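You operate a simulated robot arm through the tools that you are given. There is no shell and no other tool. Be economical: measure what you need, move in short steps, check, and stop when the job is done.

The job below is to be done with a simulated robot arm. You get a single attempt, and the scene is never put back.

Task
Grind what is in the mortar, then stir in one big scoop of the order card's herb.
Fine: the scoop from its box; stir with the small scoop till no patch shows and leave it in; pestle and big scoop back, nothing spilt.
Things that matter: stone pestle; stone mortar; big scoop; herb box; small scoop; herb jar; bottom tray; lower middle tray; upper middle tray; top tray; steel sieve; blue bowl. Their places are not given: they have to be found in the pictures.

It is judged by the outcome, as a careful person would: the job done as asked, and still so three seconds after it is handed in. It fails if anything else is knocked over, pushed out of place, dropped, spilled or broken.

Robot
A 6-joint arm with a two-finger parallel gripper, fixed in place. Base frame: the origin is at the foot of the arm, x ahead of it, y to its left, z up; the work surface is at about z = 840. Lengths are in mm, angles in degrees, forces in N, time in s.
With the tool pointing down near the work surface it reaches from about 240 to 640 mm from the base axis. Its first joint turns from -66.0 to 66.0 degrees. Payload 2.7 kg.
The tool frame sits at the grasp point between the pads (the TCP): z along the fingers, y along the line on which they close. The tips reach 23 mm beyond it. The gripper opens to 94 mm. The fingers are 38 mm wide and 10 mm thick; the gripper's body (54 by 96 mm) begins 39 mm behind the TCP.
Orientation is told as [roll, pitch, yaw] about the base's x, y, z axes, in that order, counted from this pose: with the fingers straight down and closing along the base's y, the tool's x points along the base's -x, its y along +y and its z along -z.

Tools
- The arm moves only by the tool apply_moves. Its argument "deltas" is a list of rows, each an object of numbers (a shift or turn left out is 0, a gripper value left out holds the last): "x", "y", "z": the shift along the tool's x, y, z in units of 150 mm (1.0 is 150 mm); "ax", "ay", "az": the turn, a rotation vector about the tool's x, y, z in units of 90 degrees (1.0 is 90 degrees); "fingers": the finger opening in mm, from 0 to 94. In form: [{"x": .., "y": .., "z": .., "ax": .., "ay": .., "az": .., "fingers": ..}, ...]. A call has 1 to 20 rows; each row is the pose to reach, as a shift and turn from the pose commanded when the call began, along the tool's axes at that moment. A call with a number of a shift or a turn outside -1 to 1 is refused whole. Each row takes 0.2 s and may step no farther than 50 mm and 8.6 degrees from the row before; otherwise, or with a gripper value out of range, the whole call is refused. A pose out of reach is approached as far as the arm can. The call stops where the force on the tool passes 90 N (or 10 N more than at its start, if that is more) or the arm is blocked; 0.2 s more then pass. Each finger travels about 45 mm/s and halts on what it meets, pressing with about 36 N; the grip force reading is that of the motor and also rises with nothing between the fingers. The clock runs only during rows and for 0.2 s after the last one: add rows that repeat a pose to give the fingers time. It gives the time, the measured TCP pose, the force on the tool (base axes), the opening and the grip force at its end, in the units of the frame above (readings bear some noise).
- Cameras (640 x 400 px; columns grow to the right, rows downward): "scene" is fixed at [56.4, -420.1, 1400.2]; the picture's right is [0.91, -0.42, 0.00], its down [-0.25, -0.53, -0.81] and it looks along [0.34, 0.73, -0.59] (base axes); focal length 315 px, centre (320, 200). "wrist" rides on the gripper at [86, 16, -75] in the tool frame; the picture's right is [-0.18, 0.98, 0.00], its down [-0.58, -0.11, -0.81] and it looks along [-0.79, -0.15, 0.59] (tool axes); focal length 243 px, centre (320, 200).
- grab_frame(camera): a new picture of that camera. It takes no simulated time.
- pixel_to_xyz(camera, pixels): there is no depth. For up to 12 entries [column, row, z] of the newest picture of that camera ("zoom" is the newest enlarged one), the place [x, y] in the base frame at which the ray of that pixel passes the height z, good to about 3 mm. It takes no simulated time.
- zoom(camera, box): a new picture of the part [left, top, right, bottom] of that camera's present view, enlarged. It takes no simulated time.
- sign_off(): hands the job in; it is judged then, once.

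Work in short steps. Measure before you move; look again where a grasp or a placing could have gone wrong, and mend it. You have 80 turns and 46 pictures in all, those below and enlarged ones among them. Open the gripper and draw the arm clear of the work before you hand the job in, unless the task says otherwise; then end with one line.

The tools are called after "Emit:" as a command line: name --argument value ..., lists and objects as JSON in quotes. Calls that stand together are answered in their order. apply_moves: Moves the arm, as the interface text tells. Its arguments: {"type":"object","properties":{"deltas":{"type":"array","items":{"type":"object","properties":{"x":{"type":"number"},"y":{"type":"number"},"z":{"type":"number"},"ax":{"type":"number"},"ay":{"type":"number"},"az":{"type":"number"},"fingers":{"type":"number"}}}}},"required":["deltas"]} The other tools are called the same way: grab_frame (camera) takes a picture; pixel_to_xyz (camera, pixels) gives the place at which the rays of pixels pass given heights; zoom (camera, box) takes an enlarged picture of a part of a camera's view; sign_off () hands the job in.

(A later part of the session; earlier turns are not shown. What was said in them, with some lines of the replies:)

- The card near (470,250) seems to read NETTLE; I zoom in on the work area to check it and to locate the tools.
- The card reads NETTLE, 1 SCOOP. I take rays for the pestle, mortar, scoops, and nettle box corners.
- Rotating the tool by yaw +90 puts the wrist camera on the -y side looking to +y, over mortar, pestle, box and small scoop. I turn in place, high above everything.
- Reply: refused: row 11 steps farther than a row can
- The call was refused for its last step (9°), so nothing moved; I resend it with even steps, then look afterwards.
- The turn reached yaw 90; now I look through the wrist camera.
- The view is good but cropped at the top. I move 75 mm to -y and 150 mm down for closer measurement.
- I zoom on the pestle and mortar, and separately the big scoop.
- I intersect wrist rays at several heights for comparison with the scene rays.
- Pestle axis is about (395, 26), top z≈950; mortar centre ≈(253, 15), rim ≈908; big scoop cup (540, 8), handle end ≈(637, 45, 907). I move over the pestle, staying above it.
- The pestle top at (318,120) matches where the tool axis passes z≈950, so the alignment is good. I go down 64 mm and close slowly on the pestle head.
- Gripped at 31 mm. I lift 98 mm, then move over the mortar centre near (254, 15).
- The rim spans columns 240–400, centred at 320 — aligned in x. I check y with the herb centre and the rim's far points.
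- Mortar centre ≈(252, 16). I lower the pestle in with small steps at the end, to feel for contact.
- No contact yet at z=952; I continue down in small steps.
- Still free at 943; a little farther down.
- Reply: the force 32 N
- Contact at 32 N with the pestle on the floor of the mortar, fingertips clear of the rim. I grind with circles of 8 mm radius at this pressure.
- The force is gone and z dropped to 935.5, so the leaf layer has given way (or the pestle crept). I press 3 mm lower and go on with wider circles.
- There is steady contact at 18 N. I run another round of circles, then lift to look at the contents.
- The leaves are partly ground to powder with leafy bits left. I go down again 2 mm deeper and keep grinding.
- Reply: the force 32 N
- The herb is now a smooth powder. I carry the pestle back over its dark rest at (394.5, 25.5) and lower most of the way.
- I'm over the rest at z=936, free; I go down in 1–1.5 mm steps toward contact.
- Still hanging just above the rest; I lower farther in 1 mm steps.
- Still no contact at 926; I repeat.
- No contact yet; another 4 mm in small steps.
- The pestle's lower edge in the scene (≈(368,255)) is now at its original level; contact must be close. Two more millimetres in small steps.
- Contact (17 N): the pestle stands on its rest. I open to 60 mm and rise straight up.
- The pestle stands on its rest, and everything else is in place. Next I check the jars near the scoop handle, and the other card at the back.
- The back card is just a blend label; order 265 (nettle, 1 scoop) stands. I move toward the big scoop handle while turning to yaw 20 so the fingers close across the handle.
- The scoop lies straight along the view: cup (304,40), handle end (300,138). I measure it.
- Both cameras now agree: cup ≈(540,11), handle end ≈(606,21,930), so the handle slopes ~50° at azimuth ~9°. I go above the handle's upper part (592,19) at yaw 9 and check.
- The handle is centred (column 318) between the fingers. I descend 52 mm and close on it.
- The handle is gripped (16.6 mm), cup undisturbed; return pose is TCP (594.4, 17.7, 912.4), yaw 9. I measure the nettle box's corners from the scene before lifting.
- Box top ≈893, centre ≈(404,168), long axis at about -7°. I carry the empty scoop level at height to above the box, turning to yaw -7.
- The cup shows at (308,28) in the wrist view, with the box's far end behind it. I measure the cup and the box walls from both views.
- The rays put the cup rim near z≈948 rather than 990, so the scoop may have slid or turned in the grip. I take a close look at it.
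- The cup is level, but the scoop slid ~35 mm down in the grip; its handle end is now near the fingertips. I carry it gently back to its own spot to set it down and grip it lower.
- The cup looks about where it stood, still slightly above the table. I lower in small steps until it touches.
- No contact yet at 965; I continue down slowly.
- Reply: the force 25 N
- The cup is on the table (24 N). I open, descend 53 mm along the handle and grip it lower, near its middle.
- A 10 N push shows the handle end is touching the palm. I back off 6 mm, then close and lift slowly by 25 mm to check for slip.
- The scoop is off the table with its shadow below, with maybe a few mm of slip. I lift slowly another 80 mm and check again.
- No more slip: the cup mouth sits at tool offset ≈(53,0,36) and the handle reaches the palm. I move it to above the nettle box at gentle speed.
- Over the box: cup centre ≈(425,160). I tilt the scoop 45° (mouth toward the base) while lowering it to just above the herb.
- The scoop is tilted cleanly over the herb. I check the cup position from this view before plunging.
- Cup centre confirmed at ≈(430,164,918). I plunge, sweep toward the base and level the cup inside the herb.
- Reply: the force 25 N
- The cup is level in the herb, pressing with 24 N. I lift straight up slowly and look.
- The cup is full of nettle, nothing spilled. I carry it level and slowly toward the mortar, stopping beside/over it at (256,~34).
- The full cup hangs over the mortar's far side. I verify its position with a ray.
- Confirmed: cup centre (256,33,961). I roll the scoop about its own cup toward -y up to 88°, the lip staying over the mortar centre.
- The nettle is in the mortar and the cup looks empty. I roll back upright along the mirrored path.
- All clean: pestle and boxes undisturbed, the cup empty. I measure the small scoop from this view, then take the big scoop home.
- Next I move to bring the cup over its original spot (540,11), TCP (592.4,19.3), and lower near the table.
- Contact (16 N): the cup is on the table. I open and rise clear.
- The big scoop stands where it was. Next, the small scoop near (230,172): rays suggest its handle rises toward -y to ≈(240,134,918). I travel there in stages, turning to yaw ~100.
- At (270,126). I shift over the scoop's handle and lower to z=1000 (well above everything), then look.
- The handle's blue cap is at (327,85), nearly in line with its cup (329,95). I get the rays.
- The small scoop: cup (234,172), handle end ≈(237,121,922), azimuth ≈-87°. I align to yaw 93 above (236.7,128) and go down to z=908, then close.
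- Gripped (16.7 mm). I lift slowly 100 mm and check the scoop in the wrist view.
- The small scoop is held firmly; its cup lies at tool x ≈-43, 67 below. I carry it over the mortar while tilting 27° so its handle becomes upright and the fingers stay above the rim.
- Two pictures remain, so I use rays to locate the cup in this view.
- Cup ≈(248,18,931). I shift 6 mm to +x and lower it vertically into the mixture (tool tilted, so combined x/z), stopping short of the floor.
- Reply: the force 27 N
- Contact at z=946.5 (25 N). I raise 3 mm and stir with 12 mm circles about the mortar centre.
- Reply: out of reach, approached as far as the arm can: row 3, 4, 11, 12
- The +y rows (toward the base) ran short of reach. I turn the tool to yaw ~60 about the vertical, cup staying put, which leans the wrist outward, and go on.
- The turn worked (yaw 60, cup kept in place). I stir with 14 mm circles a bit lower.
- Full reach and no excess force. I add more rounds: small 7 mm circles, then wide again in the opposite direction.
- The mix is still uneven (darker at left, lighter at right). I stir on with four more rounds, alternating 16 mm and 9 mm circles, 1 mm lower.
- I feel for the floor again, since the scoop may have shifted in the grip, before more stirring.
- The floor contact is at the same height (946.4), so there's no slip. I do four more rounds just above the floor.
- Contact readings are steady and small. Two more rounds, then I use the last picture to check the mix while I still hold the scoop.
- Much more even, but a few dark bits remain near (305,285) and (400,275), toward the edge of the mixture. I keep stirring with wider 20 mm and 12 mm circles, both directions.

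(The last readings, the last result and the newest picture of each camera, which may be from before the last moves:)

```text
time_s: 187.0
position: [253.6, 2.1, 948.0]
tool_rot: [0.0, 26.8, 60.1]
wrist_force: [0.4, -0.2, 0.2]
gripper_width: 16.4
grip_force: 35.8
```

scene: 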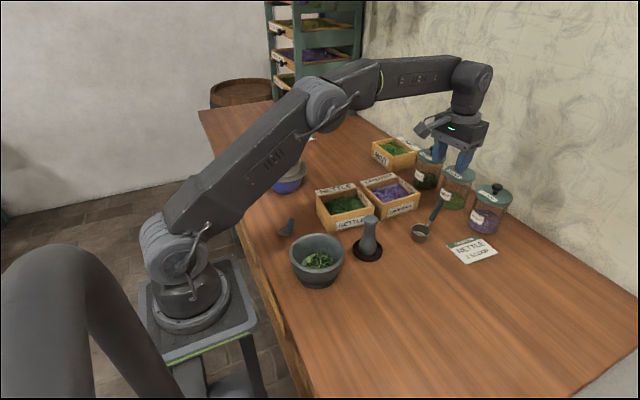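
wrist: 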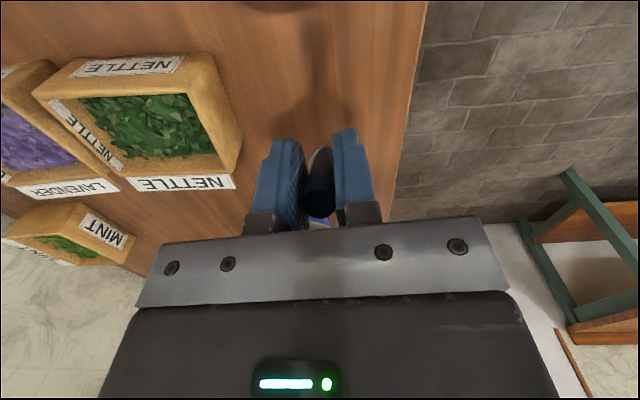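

No picture is left, so I add a generous margin: more full rounds in one direction, mixing 20, 16 and 8 mm radii.

Emit:
apply_moves --deltas '[{"x": 0.0698, "z": 0.0393, "y": 0}, {"x": 0.0868, "z": 0.0367, "y": 0.094}, {"x": 0.003, "z": -0.006, "y": 0.1333}, {"x": -0.0808, "z": -0.0487, "y": 0.094}, {"x": -0.1158, "z": -0.0665, "y": 0}, {"x": -0.0808, "z": -0.0487, "y": -0.094}, {"x": 0.003, "z": -0.006, "y": -0.1333}, {"x": 0.0868, "z": 0.0367, "y": -0.094}, {"x": 0.0935, "z": 0.0514, "y": 0}, {"x": 0.0656, "z": 0.0372, "y": 0.0753}, {"x": -0.0015, "z": 0.003, "y": 0.1067}, {"x": -0.0686, "z": -0.0312, "y": 0.0753}, {"x": -0.0965, "z": -0.0454, "y": 0}, {"x": -0.0686, "z": -0.0312, "y": -0.0753}, {"x": -0.0015, "z": 0.003, "y": -0.1067}, {"x": 0.046, "z": 0.0272, "y": 0}, {"x": -0.0015, "z": 0.003, "y": 0.053}, {"x": -0.049, "z": -0.0212, "y": 0}, {"x": -0.0015, "z": 0.003, "y": -0.053}, {"x": 0, "z": 0, "y": 0}]'

Emit:
apply_moves --deltas '[{"x": 0.0698, "z": 0.0393, "y": 0}, {"x": 0.0868, "z": 0.0367, "y": 0.094}, {"x": 0.003, "z": -0.006, "y": 0.1333}, {"x": -0.0808, "z": -0.0487, "y": 0.094}, {"x": -0.1158, "z": -0.0665, "y": 0}, {"x": -0.0808, "z": -0.0487, "y": -0.094}, {"x": 0.003, "z": -0.006, "y": -0.1333}, {"x": 0.0868, "z": 0.0367, "y": -0.094}, {"x": 0.0935, "z": 0.0514, "y": 0}, {"x": 0.0656, "z": 0.0372, "y": 0.0753}, {"x": -0.0015, "z": 0.003, "y": 0.1067}, {"x": -0.0686, "z": -0.0312, "y": 0.0753}, {"x": -0.0965, "z": -0.0454, "y": 0}, {"x": -0.0686, "z": -0.0312, "y": -0.0753}, {"x": -0.0015, "z": 0.003, "y": -0.1067}, {"x": 0.046, "z": 0.0272, "y": 0}, {"x": -0.0015, "z": 0.003, "y": 0.053}, {"x": -0.049, "z": -0.0212, "y": 0}, {"x": -0.0015, "z": 0.003, "y": -0.053}, {"x": 0, "z": 0, "y": 0}]'

Emit:
apply_moves --deltas '[{"x": 0.0698, "z": 0.0393, "y": 0}, {"x": 0.0868, "z": 0.0367, "y": 0.094}, {"x": 0.003, "z": -0.006, "y": 0.1333}, {"x": -0.0808, "z": -0.0487, "y": 0.094}, {"x": -0.1158, "z": -0.0665, "y": 0}, {"x": -0.0808, "z": -0.0487, "y": -0.094}, {"x": 0.003, "z": -0.006, "y": -0.1333}, {"x": 0.0868, "z": 0.0367, "y": -0.094}, {"x": 0.0935, "z": 0.0514, "y": 0}, {"x": 0.0656, "z": 0.0372, "y": 0.0753}, {"x": -0.0015, "z": 0.003, "y": 0.1067}, {"x": -0.0686, "z": -0.0312, "y": 0.0753}, {"x": -0.0965, "z": -0.0454, "y": 0}, {"x": -0.0686, "z": -0.0312, "y": -0.0753}, {"x": -0.0015, "z": 0.003, "y": -0.1067}, {"x": 0.046, "z": 0.0272, "y": 0}, {"x": -0.0015, "z": 0.003, "y": 0.053}, {"x": -0.049, "z": -0.0212, "y": 0}, {"x": -0.0015, "z": 0.003, "y": -0.053}, {"x": 0, "z": 0, "y": 0}]'

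Emit:
apply_moves --deltas '[{"x": 0.0698, "z": 0.0393, "y": 0}, {"x": 0.0868, "z": 0.0367, "y": 0.094}, {"x": 0.003, "z": -0.006, "y": 0.1333}, {"x": -0.0808, "z": -0.0487, "y": 0.094}, {"x": -0.1158, "z": -0.0665, "y": 0}, {"x": -0.0808, "z": -0.0487, "y": -0.094}, {"x": 0.003, "z": -0.006, "y": -0.1333}, {"x": 0.0868, "z": 0.0367, "y": -0.094}, {"x": 0.0935, "z": 0.0514, "y": 0}, {"x": 0.0656, "z": 0.0372, "y": 0.0753}, {"x": -0.0015, "z": 0.003, "y": 0.1067}, {"x": -0.0686, "z": -0.0312, "y": 0.0753}, {"x": -0.0965, "z": -0.0454, "y": 0}, {"x": -0.0686, "z": -0.0312, "y": -0.0753}, {"x": -0.0015, "z": 0.003, "y": -0.1067}, {"x": 0.046, "z": 0.0272, "y": 0}, {"x": -0.0015, "z": 0.003, "y": 0.053}, {"x": -0.049, "z": -0.0212, "y": 0}, {"x": -0.0015, "z": 0.003, "y": -0.053}, {"x": 0, "z": 0, "y": 0}]'

Emit:
apply_moves --deltas '[{"x": 0.0698, "z": 0.0393, "y": 0}, {"x": 0.0868, "z": 0.0367, "y": 0.094}, {"x": 0.003, "z": -0.006, "y": 0.1333}, {"x": -0.0808, "z": -0.0487, "y": 0.094}, {"x": -0.1158, "z": -0.0665, "y": 0}, {"x": -0.0808, "z": -0.0487, "y": -0.094}, {"x": 0.003, "z": -0.006, "y": -0.1333}, {"x": 0.0868, "z": 0.0367, "y": -0.094}, {"x": 0.0935, "z": 0.0514, "y": 0}, {"x": 0.0656, "z": 0.0372, "y": 0.0753}, {"x": -0.0015, "z": 0.003, "y": 0.1067}, {"x": -0.0686, "z": -0.0312, "y": 0.0753}, {"x": -0.0965, "z": -0.0454, "y": 0}, {"x": -0.0686, "z": -0.0312, "y": -0.0753}, {"x": -0.0015, "z": 0.003, "y": -0.1067}, {"x": 0.046, "z": 0.0272, "y": 0}, {"x": -0.0015, "z": 0.003, "y": 0.053}, {"x": -0.049, "z": -0.0212, "y": 0}, {"x": -0.0015, "z": 0.003, "y": -0.053}, {"x": 0, "z": 0, "y": 0}]'

```text
time_s: 191.2
position: [252.4, 2.6, 946.9]
tool_rot: [0.0, 26.9, 60.0]
wrist_force: [0.2, 0.0, -1.7]
gripper_width: 16.5
grip_force: 36.2
```

```text
time_s: 195.4
position: [253.4, 0.7, 946.2]
tool_rot: [0.0, 26.9, 60.0]
wrist_force: [-0.6, 0.3, -0.5]
gripper_width: 16.2
grip_force: 35.9
```

```text
time_s: 199.6
position: [254.4, 1.1, 947.1]
tool_rot: [0.0, 26.9, 60.0]
wrist_force: [-0.2, 0.0, -0.4]
gripper_width: 16.3
grip_force: 35.8
```

```text
time_s: 203.8
position: [253.2, 0.5, 948.7]
tool_rot: [-0.1, 26.9, 60.0]
wrist_force: [-0.2, 0.0, -0.1]
gripper_width: 16.4
grip_force: 36.4
```

```text
time_s: 208.0
position: [253.2, 0.5, 948.0]
tool_rot: [0.0, 26.9, 60.0]
wrist_force: [-0.4, 1.1, 0.6]
gripper_width: 16.5
grip_force: 36.0
```

Another check of the floor depth, then a few more rounds right on the floor.

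Emit:
apply_moves --deltas '[{"x": -0.003, "z": 0.006}, {"x": -0.0061, "z": 0.0119}, {"x": -0.0091, "z": 0.0178}, {"x": -0.0121, "z": 0.0238}, {"x": -0.0121, "z": 0.0238}]'

```text
time_s: 209.2
position: [253.2, 0.5, 945.7]
tool_rot: [-0.1, 27.0, 59.9]
wrist_force: [-3.5, -3.5, 28.3]
gripper_width: 16.6
grip_force: 35.9
```

Contact at 945.7 confirms the cup is still at full depth. A last set of rounds, the widest to 22 mm, then I set it down.

Emit:
apply_moves --deltas '[{"x": 0.0595, "z": 0.0152, "y": 0}, {"x": 0.0731, "z": 0.0222, "y": 0.0753}, {"x": 0.006, "z": -0.012, "y": 0.1067}, {"x": -0.0611, "z": -0.0462, "y": 0.0753}, {"x": -0.089, "z": -0.0604, "y": 0}, {"x": -0.0611, "z": -0.0462, "y": -0.0753}, {"x": 0.006, "z": -0.012, "y": -0.1067}, {"x": 0.0731, "z": 0.0222, "y": -0.0753}, {"x": 0.1428, "z": 0.0428, "y": 0}, {"x": 0.1048, "z": 0.0234, "y": 0.104}, {"x": 0.0121, "z": -0.0238, "y": 0.1467}, {"x": -0.0806, "z": -0.071, "y": 0.104}, {"x": -0.1186, "z": -0.0904, "y": 0}, {"x": -0.0806, "z": -0.071, "y": -0.104}, {"x": 0.0121, "z": -0.0238, "y": -0.1467}, {"x": 0.1048, "z": 0.0234, "y": -0.104}, {"x": 0.0595, "z": 0.0152, "y": 0}, {"x": 0.006, "z": -0.012, "y": 0.06}, {"x": -0.0475, "z": -0.0392, "y": 0}, {"x": 0.006, "z": -0.012, "y": 0}]'

Emit:
apply_moves --deltas '[{"x": 0.0535, "z": 0.0272, "y": 0}, {"x": 0.0671, "z": 0.0342, "y": 0.0753}, {"x": 0, "z": 0, "y": 0.1067}, {"x": -0.0671, "z": -0.0342, "y": 0.0753}, {"x": -0.095, "z": -0.0484, "y": 0}, {"x": -0.0671, "z": -0.0342, "y": -0.0753}, {"x": 0, "z": 0, "y": -0.1067}, {"x": 0.0671, "z": 0.0342, "y": -0.0753}, {"x": 0.095, "z": 0.0484, "y": 0}, {"x": 0.038, "z": 0.0194, "y": 0.0427}, {"x": 0, "z": 0, "y": 0.06}, {"x": -0.038, "z": -0.0194, "y": 0.0427}, {"x": -0.0535, "z": -0.0272, "y": 0}, {"x": -0.038, "z": -0.0194, "y": -0.0427}, {"x": 0, "z": 0, "y": -0.06}, {"x": 0.038, "z": 0.0194, "y": -0.0427}, {"x": 0.0535, "z": 0.0272, "y": 0}, {"x": 0, "z": 0, "y": 0}]'

Emit:
apply_moves --deltas '[{"x": 0.0535, "z": 0.0272, "y": 0}, {"x": 0.0671, "z": 0.0342, "y": 0.0753}, {"x": 0, "z": 0, "y": 0.1067}, {"x": -0.0671, "z": -0.0342, "y": 0.0753}, {"x": -0.095, "z": -0.0484, "y": 0}, {"x": -0.0671, "z": -0.0342, "y": -0.0753}, {"x": 0, "z": 0, "y": -0.1067}, {"x": 0.0671, "z": 0.0342, "y": -0.0753}, {"x": 0.095, "z": 0.0484, "y": 0}, {"x": 0.038, "z": 0.0194, "y": 0.0427}, {"x": 0, "z": 0, "y": 0.06}, {"x": -0.038, "z": -0.0194, "y": 0.0427}, {"x": -0.0535, "z": -0.0272, "y": 0}, {"x": -0.038, "z": -0.0194, "y": -0.0427}, {"x": 0, "z": 0, "y": -0.06}, {"x": 0.038, "z": 0.0194, "y": -0.0427}, {"x": 0.0535, "z": 0.0272, "y": 0}, {"x": 0, "z": 0, "y": 0}]'

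Emit:
apply_moves --deltas '[{"x": 0.0535, "z": 0.0272, "y": 0}, {"x": 0.0671, "z": 0.0342, "y": 0.0753}, {"x": 0, "z": 0, "y": 0.1067}, {"x": -0.0671, "z": -0.0342, "y": 0.0753}, {"x": -0.095, "z": -0.0484, "y": 0}, {"x": -0.0671, "z": -0.0342, "y": -0.0753}, {"x": 0, "z": 0, "y": -0.1067}, {"x": 0.0671, "z": 0.0342, "y": -0.0753}, {"x": 0.095, "z": 0.0484, "y": 0}, {"x": 0.038, "z": 0.0194, "y": 0.0427}, {"x": 0, "z": 0, "y": 0.06}, {"x": -0.038, "z": -0.0194, "y": 0.0427}, {"x": -0.0535, "z": -0.0272, "y": 0}, {"x": -0.038, "z": -0.0194, "y": -0.0427}, {"x": 0, "z": 0, "y": -0.06}, {"x": 0.038, "z": 0.0194, "y": -0.0427}, {"x": 0.0535, "z": 0.0272, "y": 0}, {"x": 0, "z": 0, "y": 0}]'

```text
time_s: 213.4
position: [251.9, 3.5, 942.1]
tool_rot: [-0.1, 26.8, 60.1]
wrist_force: [-0.6, 0.5, -0.6]
gripper_width: 16.5
grip_force: 35.8
```

```text
time_s: 217.2
position: [252.0, 1.3, 946.8]
tool_rot: [0.1, 26.8, 60.0]
wrist_force: [-0.5, -0.3, 0.0]
gripper_width: 16.4
grip_force: 36.2
```

```text
time_s: 221.0
position: [254.0, 1.8, 946.0]
tool_rot: [0.1, 27.0, 60.0]
wrist_force: [-0.7, -0.8, -0.3]
gripper_width: 16.5
grip_force: 36.1
```

```text
time_s: 224.8
position: [255.0, 2.3, 945.5]
tool_rot: [-0.1, 26.8, 60.0]
wrist_force: [0.2, 0.8, -0.1]
gripper_width: 16.2
grip_force: 36.0
```

I untilt the scoop by 13° (fingers staying above the rim), shifting the cup a little across, so that it settles gently when let go.

Emit:
apply_moves --deltas '[{"x": 0.015, "z": 0.013, "ay": -0.036}, {"x": 0.031, "z": 0.026, "ay": -0.072}, {"x": 0.044, "z": 0.042, "ay": -0.108}, {"x": 0.057, "z": 0.059, "ay": -0.144}, {"x": 0.057, "z": 0.059, "ay": -0.144}]'

```text
time_s: 226.0
position: [247.9, -9.3, 942.2]
tool_rot: [0.0, 13.9, 60.0]
wrist_force: [0.7, 0.0, -0.6]
gripper_width: 16.4
grip_force: 36.2
```

Free and steady. I open the fingers gently to 40 mm and withdraw along the finger axis.

Emit:
apply_moves --deltas '[{"fingers": 20}, {"fingers": 26}, {"fingers": 34}, {"fingers": 42}, {"fingers": 42}, {"z": -0.05, "fingers": 42}, {"z": -0.15}, {"z": -0.3}, {"z": -0.5}, {"z": -0.75}, {"z": -1.0}, {"z": -1.0}]'

```text
time_s: 228.6
position: [262.8, 25.7, 1084.7]
tool_rot: [0.0, 14.0, 60.0]
wrist_force: [-0.6, -1.0, 0.3]
gripper_width: 41.9
grip_force: 0.0
5 turns are left
```

Withdrawn without any force. I raise the arm a little more, clear of the work.

Emit:
apply_moves --deltas '[{"z": -0.2}, {"z": -0.45}, {"z": -0.6}, {"z": -0.6}, {"z": -0.6}]'

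```text
time_s: 229.8
position: [278.2, 40.5, 1174.2]
tool_rot: [0.0, 14.0, 60.1]
wrist_force: [0.2, 0.1, -0.5]
gripper_width: 42.4
grip_force: 0.1
4 turns are left
```

The gripper is open and clear at z=1174, so I hand the job in.

Emit:
sign_off

```text
The job is handed in.
```

I ground the mortar's contents, poured in one big scoop of nettle from its box and stirred; the pestle and big scoop are back in place, the small scoop was left in the mortar, and I saw no spills. My last picture still showed a few dark bits; I stirred several more rounds after it, but couldn't check the final mix or how the small scoop settled.
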